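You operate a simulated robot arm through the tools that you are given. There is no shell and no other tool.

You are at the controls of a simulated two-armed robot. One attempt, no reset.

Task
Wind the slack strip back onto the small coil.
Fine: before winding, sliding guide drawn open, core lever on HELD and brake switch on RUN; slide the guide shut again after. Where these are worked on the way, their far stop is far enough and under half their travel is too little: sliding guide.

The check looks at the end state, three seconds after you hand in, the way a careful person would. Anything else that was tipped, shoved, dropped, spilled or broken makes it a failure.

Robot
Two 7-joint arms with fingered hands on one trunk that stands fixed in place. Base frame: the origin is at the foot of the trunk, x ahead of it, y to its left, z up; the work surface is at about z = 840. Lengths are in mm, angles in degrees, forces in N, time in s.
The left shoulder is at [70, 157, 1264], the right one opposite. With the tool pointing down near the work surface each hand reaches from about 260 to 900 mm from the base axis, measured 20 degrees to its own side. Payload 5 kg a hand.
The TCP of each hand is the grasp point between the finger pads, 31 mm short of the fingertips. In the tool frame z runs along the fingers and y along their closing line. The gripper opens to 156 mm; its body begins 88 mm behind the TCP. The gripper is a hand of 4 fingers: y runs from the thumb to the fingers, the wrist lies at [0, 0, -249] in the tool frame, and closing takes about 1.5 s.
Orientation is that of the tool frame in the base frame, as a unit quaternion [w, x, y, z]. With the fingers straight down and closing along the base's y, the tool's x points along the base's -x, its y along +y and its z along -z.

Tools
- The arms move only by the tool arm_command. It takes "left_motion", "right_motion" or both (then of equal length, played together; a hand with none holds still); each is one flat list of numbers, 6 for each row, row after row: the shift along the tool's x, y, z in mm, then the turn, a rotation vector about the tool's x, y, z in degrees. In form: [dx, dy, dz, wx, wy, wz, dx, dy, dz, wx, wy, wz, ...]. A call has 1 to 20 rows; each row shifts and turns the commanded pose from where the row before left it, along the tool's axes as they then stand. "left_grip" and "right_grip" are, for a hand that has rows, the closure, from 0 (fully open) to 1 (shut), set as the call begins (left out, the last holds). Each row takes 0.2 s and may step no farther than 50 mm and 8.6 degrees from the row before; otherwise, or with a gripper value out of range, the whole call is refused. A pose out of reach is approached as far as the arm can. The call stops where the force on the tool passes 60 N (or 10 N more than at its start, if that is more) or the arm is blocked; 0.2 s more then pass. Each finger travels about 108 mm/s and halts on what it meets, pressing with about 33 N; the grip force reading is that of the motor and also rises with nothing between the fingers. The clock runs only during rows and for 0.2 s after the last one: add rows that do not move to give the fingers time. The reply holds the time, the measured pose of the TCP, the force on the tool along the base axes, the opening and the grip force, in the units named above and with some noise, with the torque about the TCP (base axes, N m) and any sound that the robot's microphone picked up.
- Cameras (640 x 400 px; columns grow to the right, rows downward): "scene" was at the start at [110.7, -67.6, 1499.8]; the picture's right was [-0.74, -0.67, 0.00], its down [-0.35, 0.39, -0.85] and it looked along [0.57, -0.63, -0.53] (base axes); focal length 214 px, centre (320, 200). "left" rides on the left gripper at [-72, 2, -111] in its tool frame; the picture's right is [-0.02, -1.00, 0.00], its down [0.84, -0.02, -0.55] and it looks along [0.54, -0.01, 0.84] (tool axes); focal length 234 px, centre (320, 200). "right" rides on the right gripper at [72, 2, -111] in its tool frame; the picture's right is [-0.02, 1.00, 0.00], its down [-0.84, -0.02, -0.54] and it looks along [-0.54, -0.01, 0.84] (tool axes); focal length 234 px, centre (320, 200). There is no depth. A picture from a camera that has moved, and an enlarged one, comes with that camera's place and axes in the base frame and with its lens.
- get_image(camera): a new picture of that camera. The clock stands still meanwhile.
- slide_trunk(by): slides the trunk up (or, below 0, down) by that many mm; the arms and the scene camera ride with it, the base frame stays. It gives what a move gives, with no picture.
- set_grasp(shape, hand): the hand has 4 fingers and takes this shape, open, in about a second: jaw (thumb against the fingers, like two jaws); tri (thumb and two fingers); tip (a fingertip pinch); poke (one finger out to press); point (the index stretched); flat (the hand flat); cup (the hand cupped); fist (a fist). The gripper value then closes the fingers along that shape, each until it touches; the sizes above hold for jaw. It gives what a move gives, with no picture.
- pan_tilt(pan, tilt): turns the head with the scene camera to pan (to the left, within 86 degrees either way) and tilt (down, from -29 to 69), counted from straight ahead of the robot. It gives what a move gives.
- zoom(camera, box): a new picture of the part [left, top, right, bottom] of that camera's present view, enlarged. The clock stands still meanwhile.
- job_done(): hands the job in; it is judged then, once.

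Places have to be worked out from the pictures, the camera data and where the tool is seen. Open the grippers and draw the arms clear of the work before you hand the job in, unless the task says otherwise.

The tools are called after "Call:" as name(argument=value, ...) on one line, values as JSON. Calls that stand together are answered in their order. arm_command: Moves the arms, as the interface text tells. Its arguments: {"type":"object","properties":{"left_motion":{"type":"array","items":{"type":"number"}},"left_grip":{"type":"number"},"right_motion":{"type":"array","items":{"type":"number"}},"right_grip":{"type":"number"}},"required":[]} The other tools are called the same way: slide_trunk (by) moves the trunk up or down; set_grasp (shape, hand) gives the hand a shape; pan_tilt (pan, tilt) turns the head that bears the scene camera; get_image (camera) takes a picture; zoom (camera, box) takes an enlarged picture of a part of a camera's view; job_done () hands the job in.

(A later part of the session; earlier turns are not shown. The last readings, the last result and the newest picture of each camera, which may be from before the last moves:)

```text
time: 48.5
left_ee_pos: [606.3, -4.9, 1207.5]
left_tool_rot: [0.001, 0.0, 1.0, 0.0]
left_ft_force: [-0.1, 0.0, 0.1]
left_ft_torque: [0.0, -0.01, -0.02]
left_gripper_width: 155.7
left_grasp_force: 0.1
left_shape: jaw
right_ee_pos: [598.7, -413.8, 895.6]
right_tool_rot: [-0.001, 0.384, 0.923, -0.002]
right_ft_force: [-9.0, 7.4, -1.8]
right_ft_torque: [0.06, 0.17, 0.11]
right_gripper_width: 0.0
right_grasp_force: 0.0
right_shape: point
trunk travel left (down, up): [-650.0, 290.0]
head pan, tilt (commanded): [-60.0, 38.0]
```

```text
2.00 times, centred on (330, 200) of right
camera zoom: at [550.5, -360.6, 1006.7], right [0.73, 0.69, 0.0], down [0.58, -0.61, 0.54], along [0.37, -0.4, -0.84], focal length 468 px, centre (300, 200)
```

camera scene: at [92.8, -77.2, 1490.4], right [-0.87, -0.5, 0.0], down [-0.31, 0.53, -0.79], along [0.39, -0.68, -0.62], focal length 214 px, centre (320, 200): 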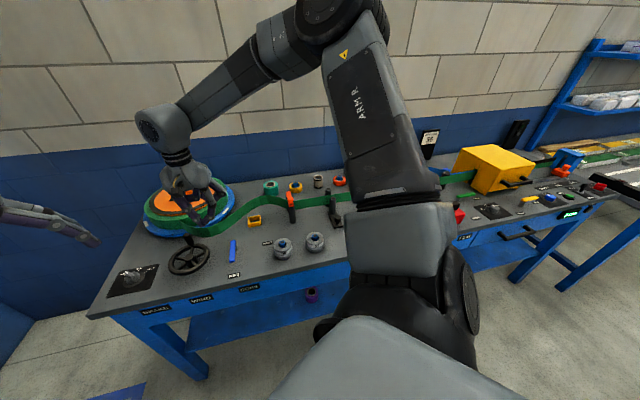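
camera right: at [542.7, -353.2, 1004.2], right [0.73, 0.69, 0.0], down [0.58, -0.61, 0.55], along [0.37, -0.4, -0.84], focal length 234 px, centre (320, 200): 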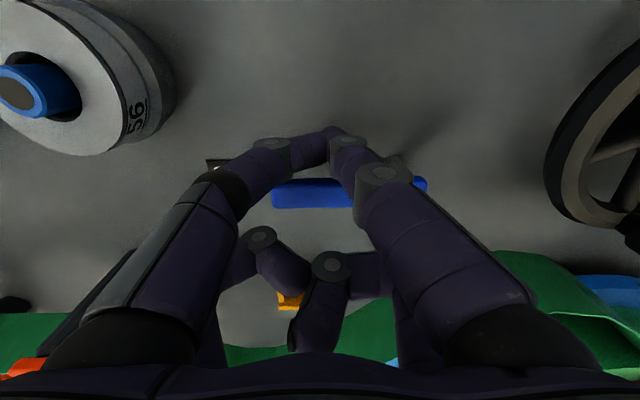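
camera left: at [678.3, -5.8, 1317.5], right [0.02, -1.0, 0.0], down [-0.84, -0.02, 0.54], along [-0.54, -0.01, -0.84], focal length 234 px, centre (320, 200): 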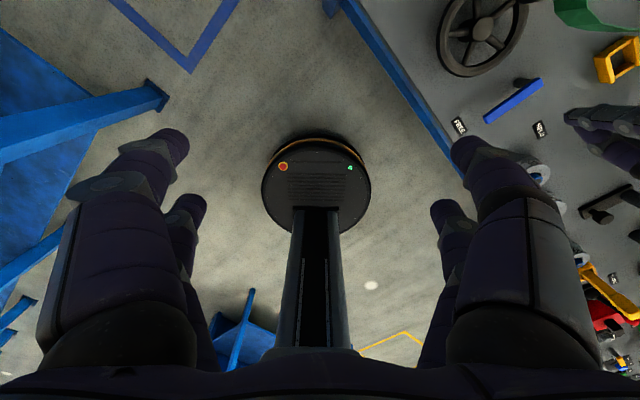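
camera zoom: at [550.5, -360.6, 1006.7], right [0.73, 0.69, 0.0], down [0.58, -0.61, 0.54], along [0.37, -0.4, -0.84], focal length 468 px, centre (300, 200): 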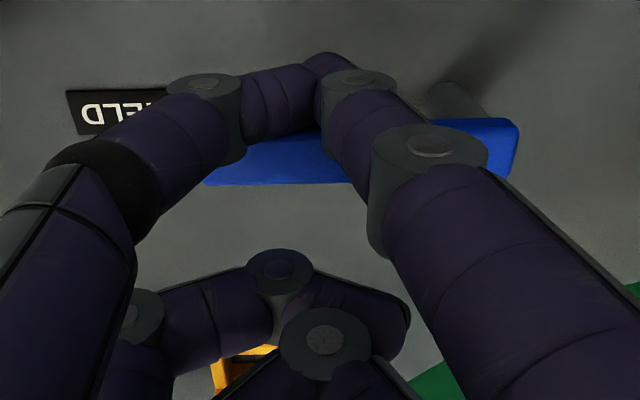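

Resistance of about 12 N with the lever no longer moving: it is on its HELD stop. I lift the right hand clear and at the same time draw the left hand back out of the way.

Call:
arm_command(left_motion=[25, 42, 0, 0, 0, 0, 25, 42, 0, 0, 0, 0, 25, 42, 0, 0, 0, 0, 25, 42, 0, 0, 0, 0, 25, 42, 0, 0, 0, 0, 25, 42, 0, 0, 0, 0], right_motion=[8, 0, 0, 0, 0, 0, 0, 0, -45, 0, 0, 0, 0, 0, -45, 0, 0, 0, 0, 0, -45, 0, 0, 0, 0, 0, -40, 0, 0, 0, 0, 0, 0, 0, 0, 0])

Call:
set_grasp(hand="right", shape="jaw")

Call:
arm_command(right_motion=[5.8, 40.8, 0, 0, 0, 0, 5.8, 40.8, 0, 0, 0, 0, 5.8, 40.8, 0, 0, 0, 0, 5.8, 40.8, 0, 0, 0, 0, 5.8, 40.8, 0, 0, 0, 0, 5.8, 40.8, 0, 0, 0, 0, 5.8, 40.8, 0, 0, 0, 0, 5.8, 40.8, 0, 0, 0, 0, 5.8, 40.8, 0, 0, 0, 0, 0, 0, 0, 0, 0, -7.5, 0, 0, 0, 0, 0, -7.5, 0, 0, 0, 0, 0, -7.5, 0, 0, 0, 0, 0, -7.5, 0, 0, 0, 0, 0, -7.5, 0, 0, 0, 0, 0, -7.5, 0, 0, 0, 0, 0, 0])

Call:
get_image(camera="right")

Call:
get_image(camera="scene")

```text
time: 50.0
left_ee_pos: [456.7, 245.4, 1207.6]
left_tool_rot: [-0.001, 0.001, 1.0, -0.002]
left_ft_force: [0.1, 0.2, 0.3]
left_ft_torque: [-0.02, 0.02, 0.01]
left_gripper_width: 156.0
left_grasp_force: 0.0
left_shape: jaw
right_ee_pos: [590.5, -407.1, 1074.0]
right_tool_rot: [0.001, 0.384, 0.923, -0.002]
right_ft_force: [-0.9, 0.2, 0.2]
right_ft_torque: [0.0, -0.03, 0.0]
right_gripper_width: 0.0
right_grasp_force: 0.1
right_shape: point
trunk travel left (down, up): [-650.0, 290.0]
head pan, tilt (commanded): [-60.0, 38.0]
```

```text
time: 50.9
left_ee_pos: [457.6, 243.1, 1207.7]
left_tool_rot: [0.0, 0.001, 1.0, 0.0]
left_ft_force: [-0.2, 0.0, -0.8]
left_ft_torque: [0.01, -0.01, -0.02]
left_gripper_width: 156.1
left_grasp_force: 0.0
left_shape: jaw
right_ee_pos: [590.9, -408.8, 1070.1]
right_tool_rot: [0.0, 0.385, 0.923, -0.001]
right_ft_force: [-0.1, 0.5, -1.2]
right_ft_torque: [0.0, 0.01, -0.01]
right_gripper_width: 156.1
right_grasp_force: 0.1
right_shape: jaw
trunk travel left (down, up): [-650.0, 290.0]
head pan, tilt (commanded): [-60.0, 38.0]
```

```text
time: 54.2
left_ee_pos: [455.8, 243.9, 1206.9]
left_tool_rot: [0.0, 0.0, 1.0, 0.0]
left_ft_force: [0.9, -0.5, -0.9]
left_ft_torque: [0.01, 0.01, 0.03]
left_gripper_width: 155.9
left_grasp_force: 0.0
left_shape: jaw
right_ee_pos: [714.4, -173.5, 1083.2]
right_tool_rot: [0.0, 0.001, 1.0, -0.001]
right_ft_force: [0.0, -0.6, 0.1]
right_ft_torque: [0.0, 0.0, 0.04]
right_gripper_width: 155.8
right_grasp_force: 0.0
right_shape: jaw
right hand out of reach, approached as far as the arm can: row 6, 7, 8, 9
trunk travel left (down, up): [-650.0, 290.0]
head pan, tilt (commanded): [-60.0, 38.0]
```

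```text
taken
camera right: at [643.9, -171.1, 1193.9], right [0.03, 1.0, 0.0], down [0.84, -0.02, 0.55], along [0.55, -0.01, -0.84], focal length 234 px, centre (320, 200)
```

right: 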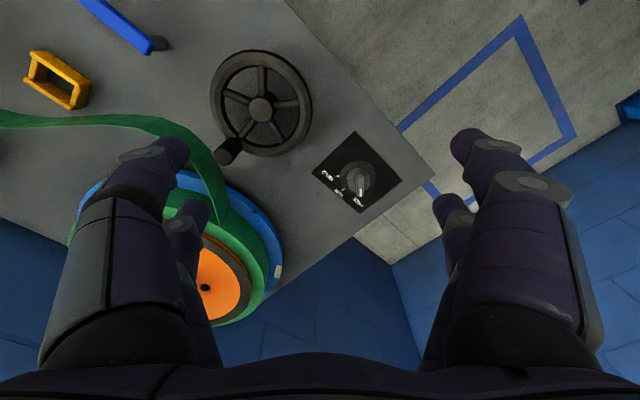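

```text
taken
camera scene: at [94.1, -76.0, 1490.3], right [-0.87, -0.5, 0.0], down [-0.31, 0.53, -0.79], along [0.39, -0.68, -0.62], focal length 214 px, centre (320, 200)
```

scene: 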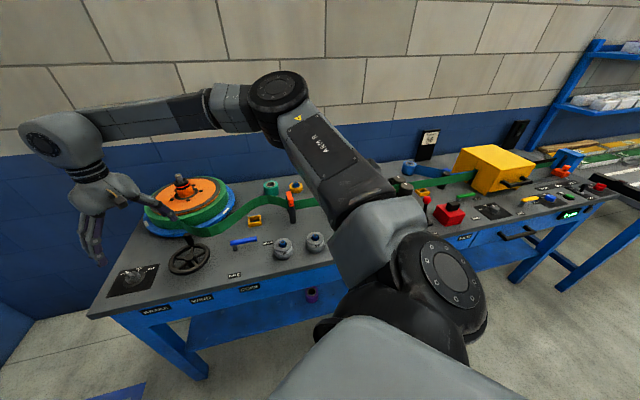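

The right arm hit its reach limit with that orientation at (714,-173,1083). With the hand now at yaw 0 and going lower, I try further toward the dial, fingers half closed.

Call:
arm_command(right_motion=[-20, 12.5, 20, 0, 0, 0, -20, 12.5, 20, 0, 0, 0, -20, 12.5, 20, 0, 0, 0, -20, 12.5, 20, 0, 0, 0, 0, 0, 0, 0, 0, 0], right_grip=0.5)

Call:
get_image(camera="right")

```text
time: 55.5
left_ee_pos: [456.8, 244.5, 1207.6]
left_tool_rot: [0.001, 0.0, 1.0, 0.0]
left_ft_force: [0.9, -0.1, -0.1]
left_ft_torque: [-0.03, -0.02, -0.01]
left_gripper_width: 155.9
left_grasp_force: 0.0
left_shape: jaw
right_ee_pos: [708.6, -180.0, 1022.9]
right_tool_rot: [0.002, 0.002, 1.0, 0.0]
right_ft_force: [-0.1, 0.1, 0.0]
right_ft_torque: [-0.03, -0.03, -0.02]
right_gripper_width: 78.8
right_grasp_force: 0.0
right_shape: jaw
right hand out of reach, approached as far as the arm can: row 1, 2, 3, 4
trunk travel left (down, up): [-650.0, 290.0]
head pan, tilt (commanded): [-60.0, 38.0]
```

```text
taken
camera right: at [636.9, -178.3, 1133.9], right [0.03, 1.0, 0.0], down [0.84, -0.02, 0.55], along [0.55, -0.02, -0.84], focal length 234 px, centre (320, 200)
```

right: 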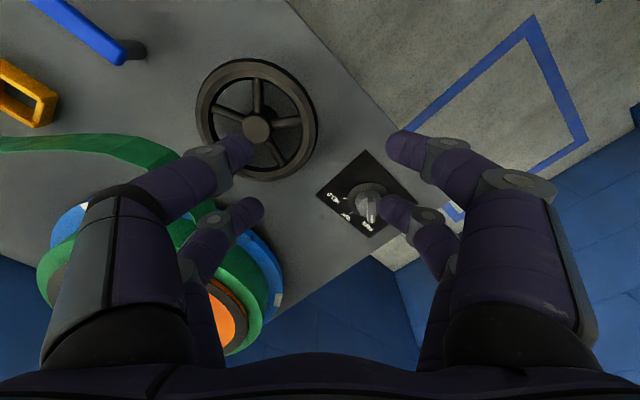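

The right arm stalls near (709,-180) although that is well short of its nominal reach. I raise it and test how far it extends farther to its own side, staying above everything, to learn what limits it.

Call:
arm_command(right_motion=[0, 0, -40, 0, 0, 0, 0, -40, -30, 0, 0, 0, 0, -40, 0, 0, 0, 0, 0, -40, 0, 0, 0, 0, -30, 0, 0, 0, 0, 0, -30, 0, 0, 0, 0, 0, -30, 0, 0, 0, 0, 0, 0, 0, 0, 0, 0, 0])

Call:
pan_tilt(pan=-30, tilt=25)

Call:
get_image(camera="scene")

```text
time: 57.2
left_ee_pos: [457.2, 244.2, 1207.4]
left_tool_rot: [0.001, -0.001, 1.0, 0.0]
left_ft_force: [-0.8, 0.6, -0.9]
left_ft_torque: [0.01, 0.01, -0.01]
left_gripper_width: 155.9
left_grasp_force: 0.0
left_shape: jaw
right_ee_pos: [773.0, -306.7, 1093.6]
right_tool_rot: [0.002, 0.002, 1.0, -0.001]
right_ft_force: [-0.2, 0.1, -0.8]
right_ft_torque: [-0.02, 0.01, 0.04]
right_gripper_width: 78.3
right_grasp_force: 0.0
right_shape: jaw
right hand out of reach, approached as far as the arm can: row 7
trunk travel left (down, up): [-650.0, 290.0]
head pan, tilt (commanded): [-60.0, 38.0]
```

```text
time: 58.2
left_ee_pos: [457.7, 244.4, 1207.9]
left_tool_rot: [0.0, 0.0, 1.0, 0.0]
left_ft_force: [0.3, 0.0, 0.2]
left_ft_torque: [-0.03, -0.02, -0.03]
left_gripper_width: 155.8
left_grasp_force: 0.1
left_shape: jaw
right_ee_pos: [774.6, -307.5, 1093.1]
right_tool_rot: [0.002, 0.001, 1.0, -0.001]
right_ft_force: [-0.1, -0.5, -0.2]
right_ft_torque: [0.02, 0.03, -0.01]
right_gripper_width: 78.3
right_grasp_force: 0.0
right_shape: jaw
trunk travel left (down, up): [-650.0, 290.0]
head pan, tilt (commanded): [-30.0, 25.0]
```

```text
taken
camera scene: at [130.4, -47.6, 1510.6], right [-0.5, -0.87, 0.0], down [-0.37, 0.21, -0.91], along [0.78, -0.45, -0.42], focal length 214 px, centre (320, 200)
```

scene: 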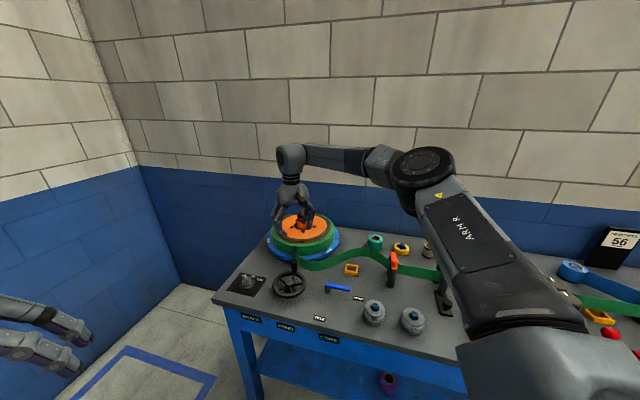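

At y=-307 it reaches x≈774 before stalling, so the limit tightens toward the middle. Tilting the tool forward will pull the wrist back; first I take a close look at the dial from here and with the scene camera.

Call:
zoom(camera="right", box=[400, 90, 520, 200])

Call:
zoom(camera="scene", box=[215, 260, 285, 310])

Call:
zoom(camera="scene", box=[250, 170, 350, 310])

```text
3.64 times, centred on (460, 145) of right
camera zoom: at [702.3, -305.3, 1205.2], right [0.03, 1.0, 0.0], down [0.84, -0.02, 0.55], along [0.55, -0.02, -0.84], focal length 852 px, centre (-189, 400)
```

zoom: 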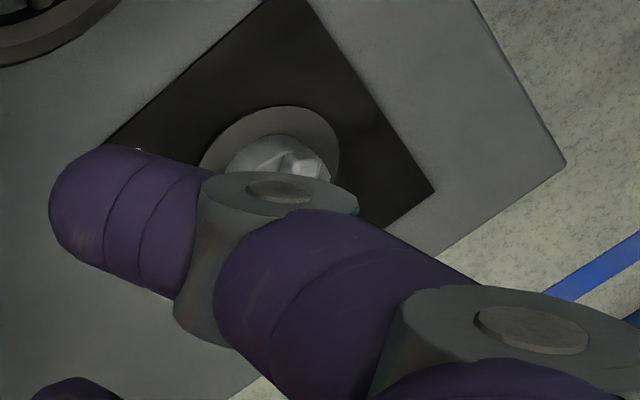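

```text
8.00 times, centred on (250, 285) of scene
camera zoom: at [130.4, -47.6, 1510.6], right [-0.5, -0.87, 0.0], down [-0.37, 0.21, -0.91], along [0.78, -0.45, -0.42], focal length 1716 px, centre (880, -480)
```

zoom: 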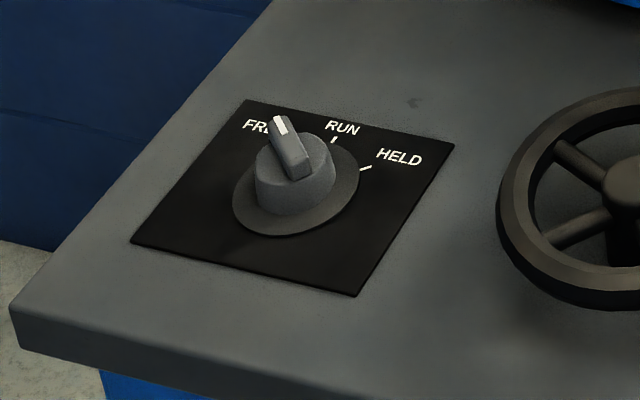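

```text
2.86 times, centred on (300, 240) of scene
camera zoom: at [130.4, -47.6, 1510.6], right [-0.5, -0.87, 0.0], down [-0.37, 0.21, -0.91], along [0.78, -0.45, -0.42], focal length 613 px, centre (377, 86)
```

zoom: 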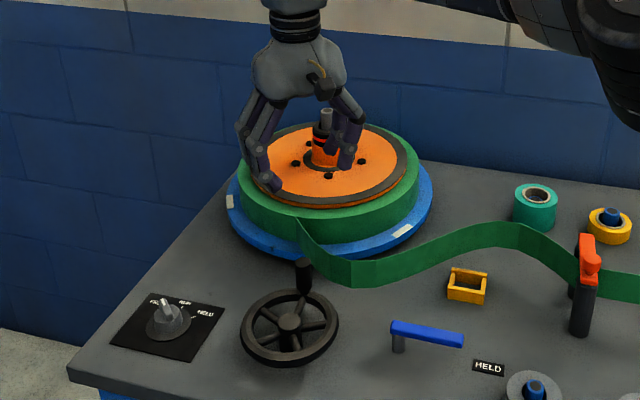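

Dial centre is about (826,-112), bar top z≈885, bar pointing +x (FREE); RUN needs a 45° clockwise turn. I plan a forward-tilted hand straddling the bar's tail; first I pull back, yaw +30° and tilt 40°.

Call:
arm_command(right_motion=[37, 38, 0, 0, 0, 0, 37, 38, 0, 0, 0, 0, 0, 0, 0, 0, 0, -7.5, 0, 0, 0, 0, 0, -7.5, 0, 0, 0, 0, 0, -7.5, 0, 0, 0, 0, 0, -7.5, 0, 0, 0, 0, -8, 0, 0, 0, 0, 0, -8, 0, 0, 0, 0, 0, -8, 0, 0, 0, 0, 0, -8, 0, 0, 0, 0, 0, -8, 0, 0, 0, 0, 0, 0, 0], right_grip=0.6)

Call:
get_image(camera="right")

Call:
get_image(camera="scene")

```text
refused: row 1 steps farther than a row can; nothing moved
```

```text
taken
camera right: at [702.3, -305.3, 1205.2], right [0.03, 1.0, 0.0], down [0.84, -0.02, 0.55], along [0.55, -0.02, -0.84], focal length 234 px, centre (320, 200)
```

right: 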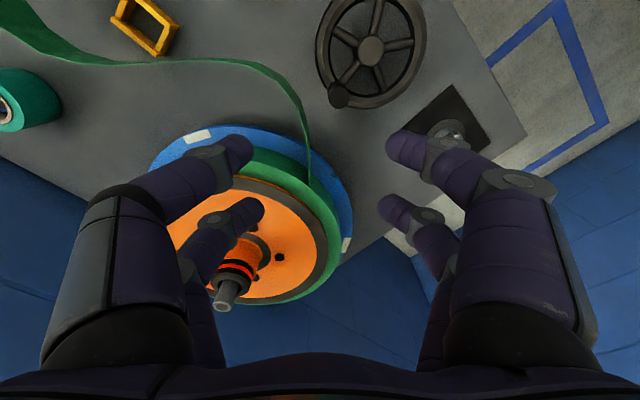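

```text
taken
camera scene: at [130.4, -47.6, 1510.6], right [-0.5, -0.87, 0.0], down [-0.37, 0.21, -0.91], along [0.78, -0.45, -0.42], focal length 214 px, centre (320, 200)
```

scene: 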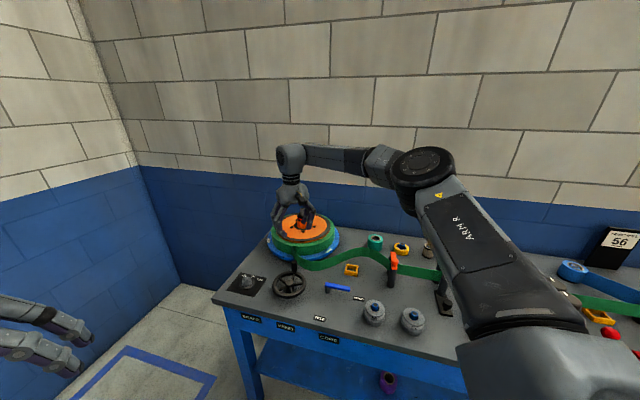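

The first row was just over the 50 mm limit; I repeat with smaller steps.

Call:
arm_command(right_motion=[25, 25, 0, 0, 0, 0, 25, 25, 0, 0, 0, 0, 25, 25, 0, 0, 0, 0, 0, 0, 0, 0, 0, -7.5, 0, 0, 0, 0, 0, -7.5, 0, 0, 0, 0, 0, -7.5, 0, 0, 0, 0, 0, -7.5, 0, 0, 0, 0, -8, 0, 0, 0, 0, 0, -8, 0, 0, 0, 0, 0, -8, 0, 0, 0, 0, 0, -8, 0, 0, 0, 0, 0, -8, 0, 0, 0, 0, 0, 0, 0], right_grip=0.6)

Call:
get_image(camera="right")

Call:
get_image(camera="scene")

```text
time: 61.0
left_ee_pos: [457.7, 244.8, 1208.2]
left_tool_rot: [0.0, 0.0, 1.0, -0.001]
left_ft_force: [-0.1, 0.7, -0.4]
left_ft_torque: [0.02, 0.0, 0.01]
left_gripper_width: 156.1
left_grasp_force: 0.1
left_shape: jaw
right_ee_pos: [698.9, -229.6, 1094.2]
right_tool_rot: [0.331, -0.243, 0.908, 0.087]
right_ft_force: [0.7, 0.8, -0.3]
right_ft_torque: [0.01, 0.04, 0.01]
right_gripper_width: 63.0
right_grasp_force: 0.0
right_shape: jaw
trunk travel left (down, up): [-650.0, 290.0]
head pan, tilt (commanded): [-30.0, 25.0]
```

```text
taken
camera right: at [590.5, -290.9, 1132.5], right [-0.48, 0.88, 0.01], down [0.26, 0.13, 0.96], along [0.84, 0.46, -0.29], focal length 234 px, centre (320, 200)
```

right: 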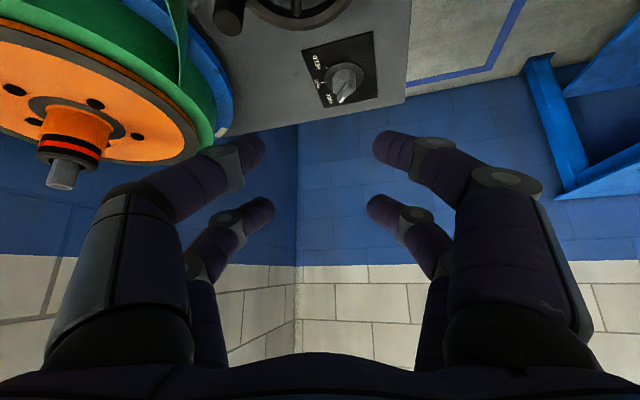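

```text
taken
camera scene: at [131.4, -46.5, 1510.6], right [-0.5, -0.87, 0.0], down [-0.37, 0.21, -0.91], along [0.78, -0.45, -0.42], focal length 214 px, centre (320, 200)
```

scene: 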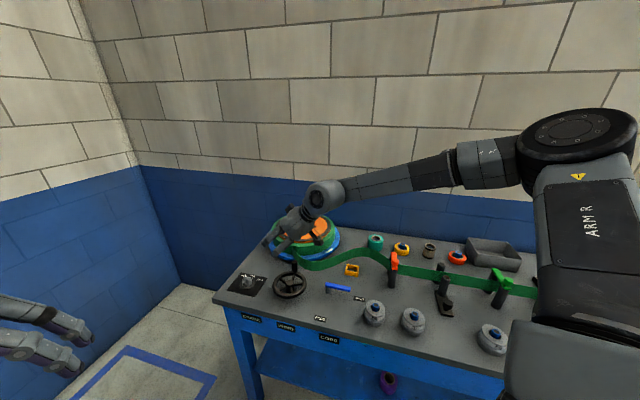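

The view shows dial and coil clearly. Heading straight (+x) suits the push better, so I yaw back 30°, tilt a bit more (to about 48°), and approach to roughly (770,-150,1000).

Call:
arm_command(right_motion=[0, 0, 0, 4.82, 0, 5.75, 0, 0, 0, 4.82, 0, 5.75, 0, 0, 0, 4.82, 0, 5.75, 0, 0, 0, 4.6, 0, 5.5, 0, 0, 0, 0, -8, 0, 7.4, 26.7, 38.5, 0, 0, 0, 7.4, 26.7, 38.5, 0, 0, 0, 7.4, 26.7, 38.5, 0, 0, 0, 0, 0, 0, 0, 0, 0], right_grip=0.6)

Call:
get_image(camera="right")

Call:
get_image(camera="scene")

```text
time: 63.0
left_ee_pos: [455.9, 242.6, 1207.5]
left_tool_rot: [0.0, 0.001, 1.0, 0.001]
left_ft_force: [-0.1, 0.6, 0.3]
left_ft_torque: [0.03, 0.01, 0.0]
left_gripper_width: 156.2
left_grasp_force: 0.1
left_shape: jaw
right_ee_pos: [769.4, -150.6, 1001.7]
right_tool_rot: [0.406, -0.001, 0.914, 0.0]
right_ft_force: [0.1, 0.2, 0.9]
right_ft_torque: [0.0, -0.02, -0.02]
right_gripper_width: 62.3
right_grasp_force: 0.0
right_shape: jaw
trunk travel left (down, up): [-650.0, 290.0]
head pan, tilt (commanded): [-30.0, 25.0]
```

```text
taken
camera right: at [640.3, -148.5, 1022.6], right [0.01, 1.0, 0.02], down [0.16, -0.02, 0.99], along [0.99, -0.01, -0.16], focal length 234 px, centre (320, 200)
```

right: 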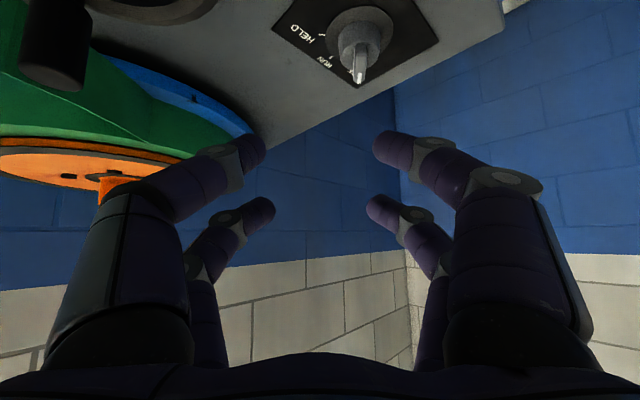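

```text
taken
camera scene: at [130.1, -48.7, 1510.7], right [-0.5, -0.87, 0.0], down [-0.37, 0.21, -0.91], along [0.78, -0.45, -0.42], focal length 214 px, centre (320, 200)
```

scene: 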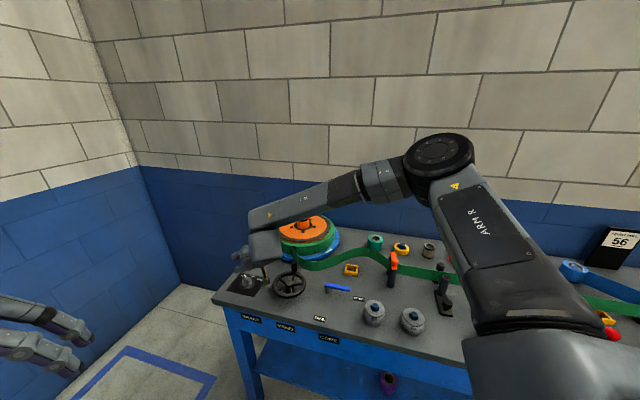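

Reached with room to spare. I zoom in on the dial from here to fix the bar's height and place.

Call:
zoom(camera="right", box=[290, 0, 430, 100])

Call:
zoom(camera="scene", box=[215, 230, 285, 310])

```text
4.00 times, centred on (360, 50) of right
camera zoom: at [640.3, -148.5, 1022.6], right [0.01, 1.0, 0.02], down [0.16, -0.02, 0.99], along [0.99, -0.01, -0.16], focal length 937 px, centre (160, 800)
```

zoom: 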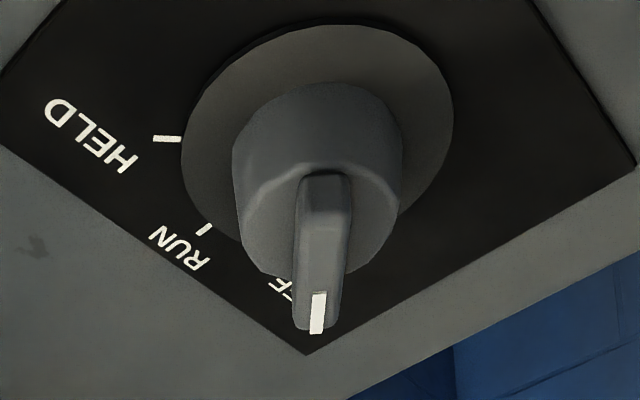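

```text
5.00 times, centred on (250, 270) of scene
camera zoom: at [130.1, -48.7, 1510.7], right [-0.5, -0.87, 0.0], down [-0.37, 0.21, -0.91], along [0.78, -0.45, -0.42], focal length 1072 px, centre (670, -150)
```

zoom: 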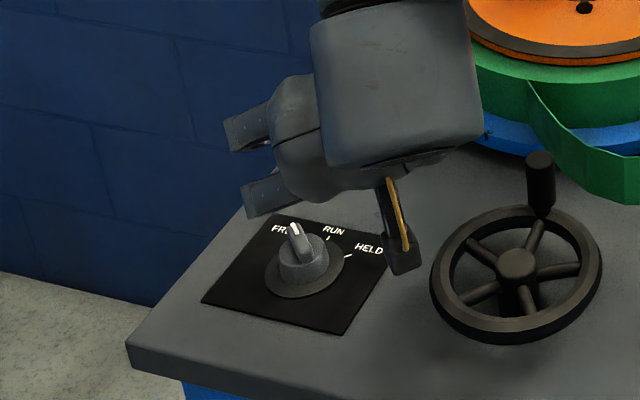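

I now place the bar at about x 800–845, y≈-112, top z≈873, dial centre ≈(822,-112). I set the opening to ~40 mm and move to (785,-112,945), just above and before the bar's tail.

Call:
arm_command(right_motion=[15.8, 19.3, 24.8, 0, 0, 0, 15.8, 19.3, 24.8, 0, 0, 0, 0, 0, 0, 0, 0, 0, 0, 0, 0, 0, 0, 0], right_grip=0.74)

Call:
get_image(camera="right")

Call:
zoom(camera="scene", box=[200, 230, 290, 310])

```text
time: 64.0
left_ee_pos: [458.0, 245.3, 1207.3]
left_tool_rot: [-0.001, 0.0, 1.0, -0.001]
left_ft_force: [0.1, 0.0, -0.5]
left_ft_torque: [-0.01, 0.02, 0.0]
left_gripper_width: 155.6
left_grasp_force: 0.1
left_shape: jaw
right_ee_pos: [779.3, -131.6, 974.3]
right_tool_rot: [0.404, -0.004, 0.915, 0.0]
right_ft_force: [0.0, 0.2, 0.1]
right_ft_torque: [-0.01, -0.01, 0.0]
right_gripper_width: 40.7
right_grasp_force: 0.1
right_shape: jaw
right hand out of reach, approached as far as the arm can: row 2
trunk travel left (down, up): [-650.0, 290.0]
head pan, tilt (commanded): [-30.0, 25.0]
```

```text
taken
camera right: at [650.5, -130.8, 996.8], right [0.01, 1.0, 0.01], down [0.16, -0.02, 0.99], along [0.99, -0.01, -0.16], focal length 234 px, centre (320, 200)
```

right: 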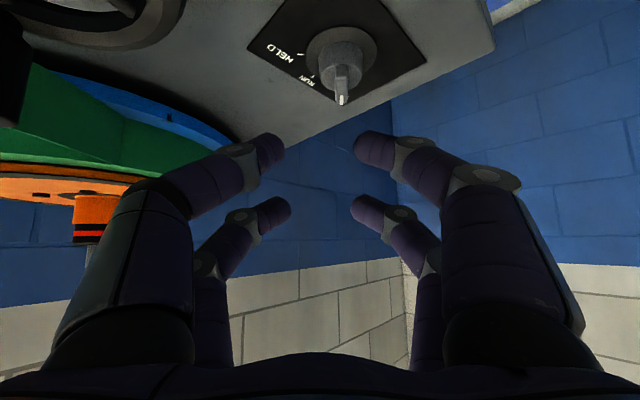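

```text
5.00 times, centred on (245, 270) of scene
camera zoom: at [131.7, -47.0, 1510.5], right [-0.5, -0.87, 0.0], down [-0.37, 0.21, -0.91], along [0.78, -0.45, -0.42], focal length 1072 px, centre (695, -150)
```

zoom: 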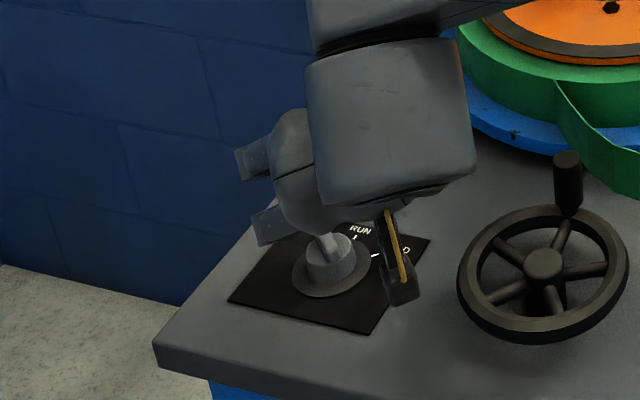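

The right arm stalls again here although it isn't far out; its crossing range seems to improve when the wrist is higher relative to the shoulder. I raise the hand well clear first, so that I can lower the trunk.

Call:
arm_command(right_motion=[-14.3, -12.5, -38.2, 0, 0, 0, -14.3, -12.5, -38.2, 0, 0, 0, -14.3, -12.5, -38.2, 0, 0, 0, -14.3, -12.5, -38.2, 0, 0, 0, -14.3, -12.5, -38.2, 0, 0, 0, -14.3, -12.5, -38.2, 0, 0, 0, -14.3, -12.5, -38.2, 0, 0, 0, -14.3, -12.5, -38.2, 0, 0, 0, 0, 0, 0, 0, 0, 0])

Call:
get_image(camera="scene")

```text
time: 66.0
left_ee_pos: [457.1, 243.9, 1207.0]
left_tool_rot: [0.0, 0.0, 1.0, 0.0]
left_ft_force: [0.1, 0.2, -0.3]
left_ft_torque: [-0.01, 0.02, 0.04]
left_gripper_width: 155.9
left_grasp_force: 0.0
left_shape: jaw
right_ee_pos: [634.7, -232.2, 1267.1]
right_tool_rot: [0.406, -0.002, 0.914, 0.0]
right_ft_force: [-0.4, -0.4, 0.8]
right_ft_torque: [0.02, 0.0, 0.0]
right_gripper_width: 40.7
right_grasp_force: 0.1
right_shape: jaw
trunk travel left (down, up): [-650.0, 290.0]
head pan, tilt (commanded): [-30.0, 25.0]
```

```text
taken
camera scene: at [131.8, -47.1, 1510.5], right [-0.5, -0.87, 0.0], down [-0.37, 0.21, -0.91], along [0.78, -0.45, -0.42], focal length 214 px, centre (320, 200)
```

scene: 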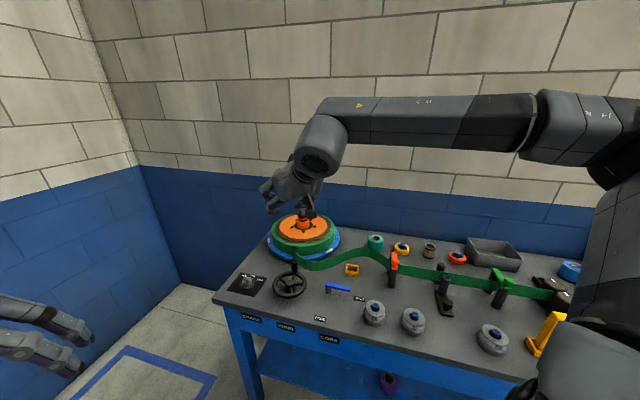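

The right hand is at z≈1267, all clear. I lower the trunk 240 mm in two steps.

Call:
slide_trunk(by=-120)

Call:
slide_trunk(by=-120)

Call:
get_image(camera="scene")

Call:
get_image(camera="right")

```text
time: 67.5
left_ee_pos: [457.9, 243.4, 1088.0]
left_tool_rot: [0.0, 0.001, 1.0, 0.001]
left_ft_force: [0.6, -0.3, 1.0]
left_ft_torque: [0.01, -0.06, 0.0]
left_gripper_width: 155.9
left_grasp_force: 0.1
left_shape: jaw
right_ee_pos: [633.6, -232.1, 1148.2]
right_tool_rot: [0.407, -0.002, 0.913, 0.0]
right_ft_force: [0.1, -0.6, -0.1]
right_ft_torque: [0.04, 0.03, 0.0]
right_gripper_width: 41.1
right_grasp_force: 0.0
right_shape: jaw
trunk travel left (down, up): [-530.0, 410.0]
head pan, tilt (commanded): [-30.0, 25.0]
```

```text
time: 69.0
left_ee_pos: [455.7, 243.6, 966.6]
left_tool_rot: [0.0, 0.0, 1.0, -0.001]
left_ft_force: [-0.4, -0.6, 0.9]
left_ft_torque: [-0.01, -0.01, 0.0]
left_gripper_width: 156.0
left_grasp_force: 0.0
left_shape: jaw
right_ee_pos: [633.8, -230.4, 1028.0]
right_tool_rot: [0.407, -0.002, 0.913, 0.0]
right_ft_force: [-0.1, -0.3, -0.2]
right_ft_torque: [0.01, -0.02, 0.0]
right_gripper_width: 41.2
right_grasp_force: 0.1
right_shape: jaw
trunk travel left (down, up): [-410.0, 530.0]
head pan, tilt (commanded): [-30.0, 25.0]
```

```text
taken
camera scene: at [130.4, -47.4, 1270.7], right [-0.5, -0.87, 0.0], down [-0.37, 0.21, -0.91], along [0.78, -0.45, -0.42], focal length 214 px, centre (320, 200)
```

scene: 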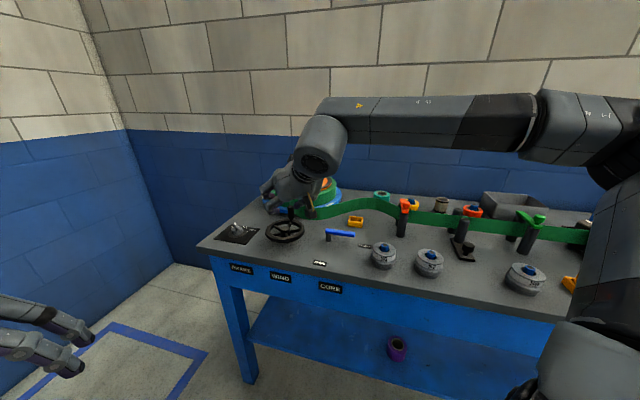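

```text
taken
camera right: at [504.2, -230.3, 1049.0], right [0.01, 1.0, 0.02], down [0.16, -0.02, 0.99], along [0.99, -0.01, -0.16], focal length 234 px, centre (320, 200)
```

right: 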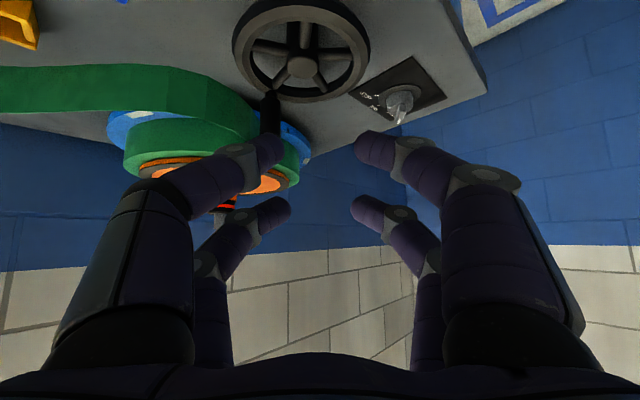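

The trunk is down and everything is clear. I approach the dial again, to about (785,-112,945).

Call:
arm_command(right_motion=[-7.9, 23.6, 33.5, 0, 0, 0, -7.9, 23.6, 33.5, 0, 0, 0, -7.9, 23.6, 33.5, 0, 0, 0, -7.9, 23.6, 33.5, 0, 0, 0, -7.9, 23.6, 33.5, 0, 0, 0, 0, 0, 0, 0, 0, 0])

Call:
get_image(camera="right")

Call:
zoom(camera="scene", box=[190, 170, 340, 280])

```text
time: 70.4
left_ee_pos: [456.7, 244.4, 968.1]
left_tool_rot: [0.0, -0.001, 1.0, -0.001]
left_ft_force: [0.4, 0.0, 0.3]
left_ft_torque: [-0.01, -0.04, 0.02]
left_gripper_width: 156.1
left_grasp_force: 0.1
left_shape: jaw
right_ee_pos: [781.5, -111.8, 943.0]
right_tool_rot: [0.408, -0.002, 0.913, 0.0]
right_ft_force: [0.1, 0.2, 0.3]
right_ft_torque: [0.03, -0.03, 0.0]
right_gripper_width: 40.8
right_grasp_force: 0.1
right_shape: jaw
trunk travel left (down, up): [-410.0, 530.0]
head pan, tilt (commanded): [-30.0, 25.0]
```

```text
taken
camera right: at [652.8, -110.4, 963.3], right [0.01, 1.0, 0.02], down [0.15, -0.02, 0.99], along [0.99, -0.01, -0.16], focal length 234 px, centre (320, 200)
```

right: 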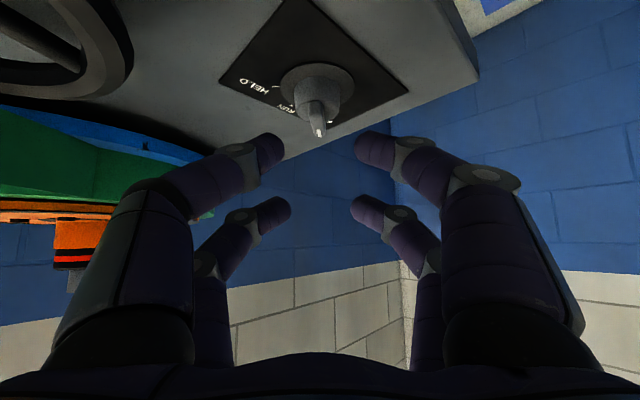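

```text
3.64 times, centred on (265, 225) of scene
camera zoom: at [129.5, -47.6, 1270.8], right [-0.5, -0.87, 0.0], down [-0.37, 0.21, -0.91], along [0.79, -0.45, -0.42], focal length 780 px, centre (520, 109)
```

zoom: 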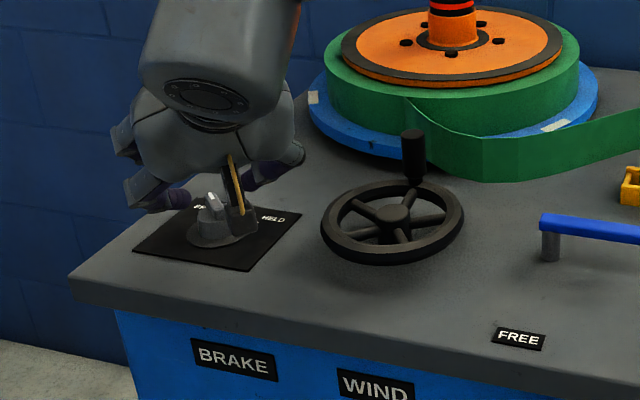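

Lowering the trunk solved the reach: the bar now lies between the near finger tips. I zoom for a precise fix before the last approach.

Call:
zoom(camera="right", box=[240, 50, 400, 170])

```text
3.33 times, centred on (320, 110) of right
camera zoom: at [652.8, -110.4, 963.3], right [0.01, 1.0, 0.02], down [0.15, -0.02, 0.99], along [0.99, -0.01, -0.16], focal length 781 px, centre (320, 500)
```

zoom: 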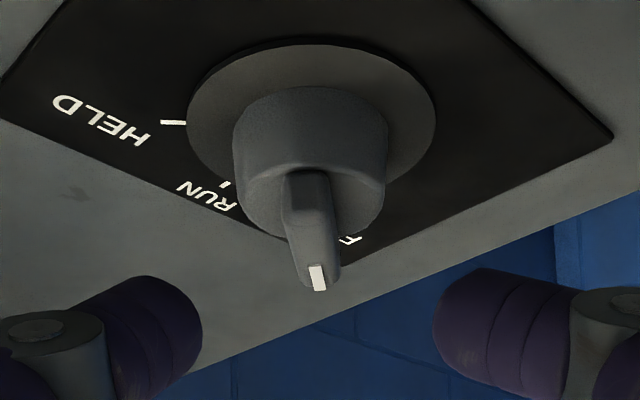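

The bar is a wedge: pointer end at about (839,-112), top z≈879, body top z≈866. I move in so that the near finger pair straddles the pointer end at TCP (843,-112,908).

Call:
arm_command(right_motion=[-5, 0, 23, 0, 0, 0, -5, 0, 23, 0, 0, 0, -5, 0, 23, 0, 0, 0, 0, 0, 0, 0, 0, 0])

Call:
get_image(camera="right")

Call:
zoom(camera="scene", box=[200, 190, 300, 270])

```text
time: 71.4
left_ee_pos: [456.7, 244.1, 967.5]
left_tool_rot: [0.0, 0.0, 1.0, 0.0]
left_ft_force: [-0.3, 0.0, -0.6]
left_ft_torque: [-0.02, -0.03, 0.02]
left_gripper_width: 155.8
left_grasp_force: 0.0
left_shape: jaw
right_ee_pos: [843.9, -115.1, 910.3]
right_tool_rot: [0.408, -0.001, 0.913, -0.001]
right_ft_force: [-0.7, -0.5, 0.3]
right_ft_torque: [0.01, 0.01, 0.01]
right_gripper_width: 40.9
right_grasp_force: 0.1
right_shape: jaw
trunk travel left (down, up): [-410.0, 530.0]
head pan, tilt (commanded): [-30.0, 25.0]
```

```text
taken
camera right: at [715.2, -113.0, 931.5], right [0.01, 1.0, 0.02], down [0.16, -0.02, 0.99], along [0.99, -0.01, -0.16], focal length 234 px, centre (320, 200)
```

right: 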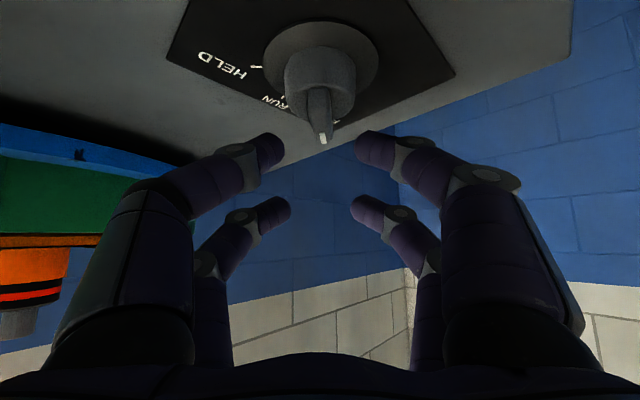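

```text
5.00 times, centred on (250, 230) of scene
camera zoom: at [129.8, -47.2, 1270.8], right [-0.5, -0.87, 0.0], down [-0.37, 0.21, -0.91], along [0.79, -0.45, -0.42], focal length 1072 px, centre (670, 50)
```

zoom: 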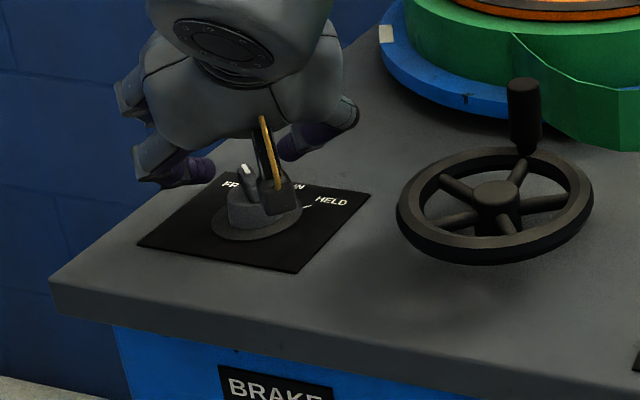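

Very close now. I zoom in to compare finger pad height with the pointer end.

Call:
zoom(camera="right", box=[240, 70, 400, 190])

```text
3.33 times, centred on (320, 130) of right
camera zoom: at [715.2, -113.0, 931.5], right [0.01, 1.0, 0.02], down [0.16, -0.02, 0.99], along [0.99, -0.01, -0.16], focal length 781 px, centre (320, 433)
```

zoom: 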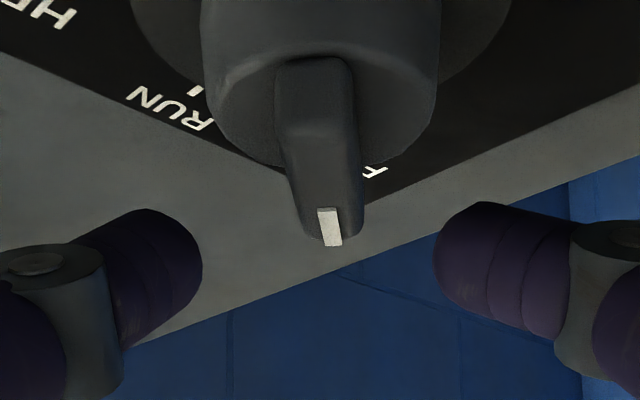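

The pads' widest point is about level with the bar top, so I lower 4 mm and slide toward -y until the +y finger meets the pointer end and turns it part-way.

Call:
arm_command(right_motion=[3, 0, 2.7, 0, 0, 0, 0, -6, 0, 0, 0, 0, 0, -6, 0, 0, 0, 0, 0, -4, 0, 0, 0, 0, 0, 0, 0, 0, 0, 0])

Call:
zoom(camera="right", box=[240, 50, 400, 170])

```text
time: 72.6
left_ee_pos: [457.1, 243.7, 968.0]
left_tool_rot: [0.001, 0.001, 1.0, 0.0]
left_ft_force: [-0.4, -0.5, 0.0]
left_ft_torque: [0.03, 0.04, -0.01]
left_gripper_width: 155.9
left_grasp_force: 0.0
left_shape: jaw
right_ee_pos: [845.1, -130.2, 907.2]
right_tool_rot: [0.407, -0.002, 0.914, 0.0]
right_ft_force: [0.1, 1.2, 0.4]
right_ft_torque: [0.07, -0.01, 0.01]
right_gripper_width: 41.2
right_grasp_force: 0.1
right_shape: jaw
trunk travel left (down, up): [-410.0, 530.0]
head pan, tilt (commanded): [-30.0, 25.0]
```

```text
3.33 times, centred on (320, 110) of right
camera zoom: at [715.6, -128.2, 927.0], right [0.01, 1.0, 0.02], down [0.16, -0.02, 0.99], along [0.99, -0.01, -0.16], focal length 781 px, centre (320, 500)
```

zoom: 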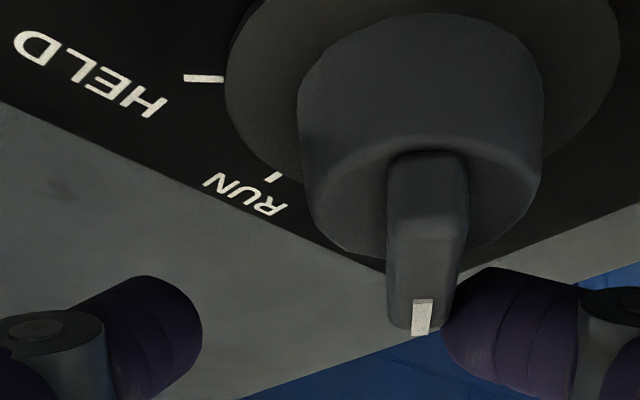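

The finger just touches the pointer end (1 N). I push on 6 mm and look again.

Call:
arm_command(right_motion=[0, -3, 0, 0, 0, 0, 0, -3, 0, 0, 0, 0, 0, 0, 0, 0, 0, 0])

Call:
zoom(camera="right", box=[240, 50, 400, 170])

```text
time: 73.4
left_ee_pos: [456.9, 244.3, 967.5]
left_tool_rot: [0.0, 0.0, 1.0, 0.0]
left_ft_force: [0.6, 0.4, -0.3]
left_ft_torque: [0.01, 0.02, 0.01]
left_gripper_width: 156.0
left_grasp_force: 0.1
left_shape: jaw
right_ee_pos: [846.4, -135.5, 905.3]
right_tool_rot: [0.407, -0.002, 0.913, 0.0]
right_ft_force: [0.7, 0.9, 0.7]
right_ft_torque: [-0.02, 0.02, 0.01]
right_gripper_width: 40.7
right_grasp_force: 0.0
right_shape: jaw
trunk travel left (down, up): [-410.0, 530.0]
head pan, tilt (commanded): [-30.0, 25.0]
```

```text
3.33 times, centred on (320, 110) of right
camera zoom: at [716.3, -134.3, 926.8], right [0.01, 1.0, 0.02], down [0.16, -0.02, 0.99], along [0.99, -0.01, -0.16], focal length 781 px, centre (320, 500)
```

zoom: 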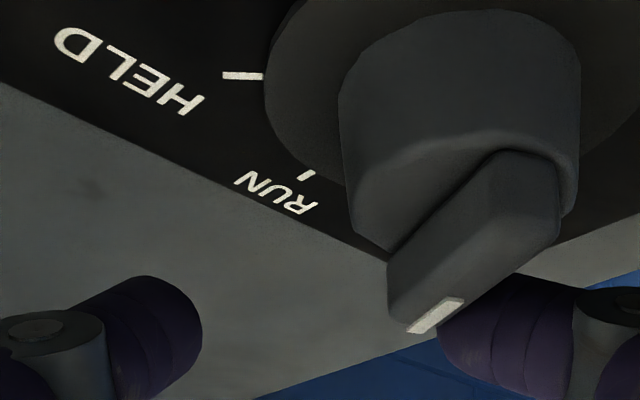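

The bar swung round considerably, probably snapping to RUN. I back off (+y 6, then up and back) and inspect.

Call:
arm_command(right_motion=[0, 5, 0, 0, 0, 0, 0, 0, -30, 0, 0, 0, 0, 0, -30, 0, 0, 0, 0, 0, -30, 0, 0, 0, 0, 0, 0, 0, 0, 0])

Call:
zoom(camera="right", box=[260, 20, 440, 140])

Call:
zoom(camera="scene", box=[200, 200, 280, 260])

```text
time: 74.6
left_ee_pos: [457.7, 243.5, 968.2]
left_tool_rot: [-0.001, 0.0, 1.0, 0.0]
left_ft_force: [-0.1, 0.1, -0.5]
left_ft_torque: [0.01, 0.0, 0.02]
left_gripper_width: 156.0
left_grasp_force: 0.1
left_shape: jaw
right_ee_pos: [778.4, -130.9, 967.8]
right_tool_rot: [0.406, -0.001, 0.914, -0.001]
right_ft_force: [0.0, -0.1, -0.5]
right_ft_torque: [-0.03, 0.02, -0.02]
right_gripper_width: 40.7
right_grasp_force: 0.0
right_shape: jaw
trunk travel left (down, up): [-410.0, 530.0]
head pan, tilt (commanded): [-30.0, 25.0]
```

```text
3.33 times, centred on (350, 80) of right
camera zoom: at [649.4, -128.7, 987.8], right [0.01, 1.0, 0.02], down [0.16, -0.02, 0.99], along [0.99, -0.01, -0.16], focal length 781 px, centre (220, 600)
```

zoom: 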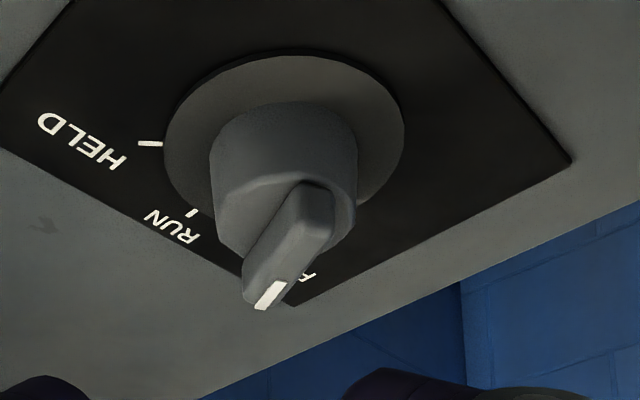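

```text
6.67 times, centred on (240, 230) of scene
camera zoom: at [131.7, -47.4, 1270.5], right [-0.5, -0.87, 0.0], down [-0.37, 0.21, -0.91], along [0.78, -0.45, -0.42], focal length 1430 px, centre (853, 0)
```

zoom: 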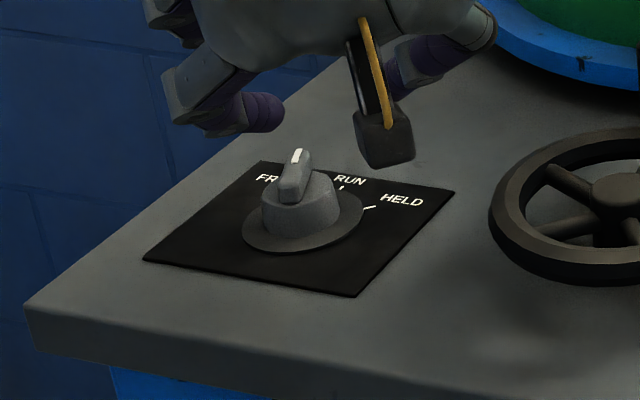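

The bar stands about 20–25° turned, half way from FREE to RUN. I go back in and push about 5 mm further than before (to y≈-139.5).

Call:
arm_command(right_motion=[0.8, 1.3, 30, 0, 0, 0, 0.8, 1.3, 30, 0, 0, 0, 0.8, 1.3, 30, 0, 0, 0, 0, 0, 0, 0, 0, 0, 0, -4, 0, 0, 0, 0, 0, -4, 0, 0, 0, 0, 0, -3, 0, 0, 0, 0, 0, -2, 0, 0, 0, 0, 0, 0, 0, 0, 0, 0])

Call:
zoom(camera="right", box=[240, 50, 400, 170])

```text
time: 76.6
left_ee_pos: [455.9, 243.3, 968.4]
left_tool_rot: [0.001, 0.001, 1.0, 0.001]
left_ft_force: [0.8, 0.3, 0.4]
left_ft_torque: [0.01, 0.01, 0.0]
left_gripper_width: 155.8
left_grasp_force: 0.0
left_shape: jaw
right_ee_pos: [843.6, -141.8, 905.8]
right_tool_rot: [0.407, -0.002, 0.914, -0.001]
right_ft_force: [-0.1, 0.3, -0.2]
right_ft_torque: [0.0, 0.04, -0.02]
right_gripper_width: 41.0
right_grasp_force: 0.1
right_shape: jaw
trunk travel left (down, up): [-410.0, 530.0]
head pan, tilt (commanded): [-30.0, 25.0]
```

```text
3.33 times, centred on (320, 110) of right
camera zoom: at [714.4, -139.0, 926.0], right [0.01, 1.0, 0.02], down [0.16, -0.02, 0.99], along [0.99, -0.01, -0.16], focal length 781 px, centre (320, 500)
```

zoom: 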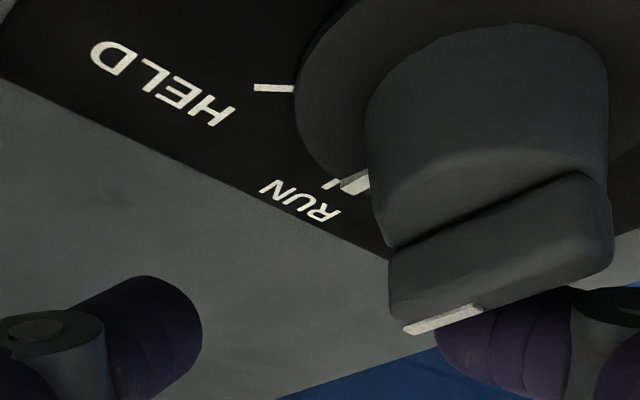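

The white index on the knob now lies beside the RUN tick. I back off and check the angle.

Call:
arm_command(right_motion=[0, 6, 0, 0, 0, 0, 0, 0, -30, 0, 0, 0, 0, 0, -30, 0, 0, 0, 0, 0, -30, 0, 0, 0, -20, 0, -20, 0, 0, 0, 0, 0, 0, 0, 0, 0])

Call:
zoom(camera="right", box=[260, 20, 440, 140])

Call:
zoom(camera="scene", box=[200, 200, 280, 260])

```text
time: 78.0
left_ee_pos: [458.1, 244.8, 967.0]
left_tool_rot: [0.001, 0.0, 1.0, 0.0]
left_ft_force: [0.2, -0.2, 0.2]
left_ft_torque: [0.03, 0.02, -0.01]
left_gripper_width: 155.8
left_grasp_force: 0.1
left_shape: jaw
right_ee_pos: [776.7, -132.1, 992.5]
right_tool_rot: [0.406, -0.001, 0.914, -0.001]
right_ft_force: [0.7, -1.2, 0.1]
right_ft_torque: [-0.01, -0.02, 0.03]
right_gripper_width: 41.2
right_grasp_force: 0.0
right_shape: jaw
trunk travel left (down, up): [-410.0, 530.0]
head pan, tilt (commanded): [-30.0, 25.0]
```

```text
3.33 times, centred on (350, 80) of right
camera zoom: at [646.5, -129.6, 1013.1], right [0.01, 1.0, 0.02], down [0.16, -0.02, 0.99], along [0.99, -0.01, -0.16], focal length 781 px, centre (220, 600)
```

zoom: 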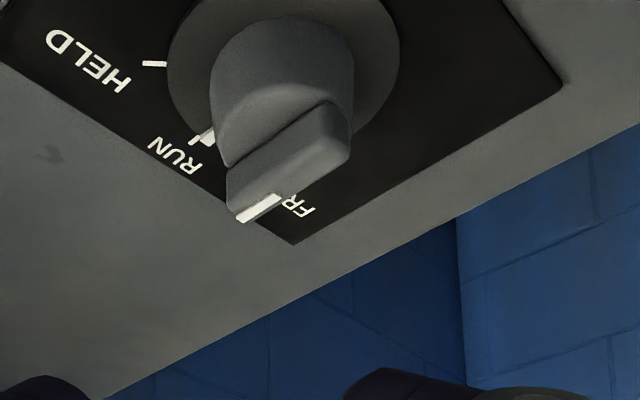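

```text
6.67 times, centred on (240, 230) of scene
camera zoom: at [131.0, -47.5, 1270.6], right [-0.5, -0.87, 0.0], down [-0.37, 0.21, -0.91], along [0.78, -0.45, -0.42], focal length 1430 px, centre (853, 0)
```

zoom: 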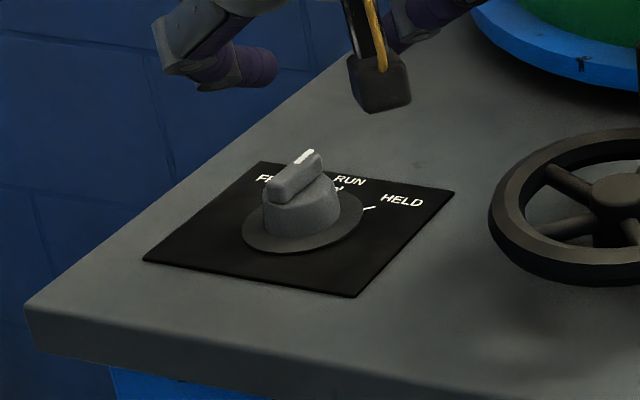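

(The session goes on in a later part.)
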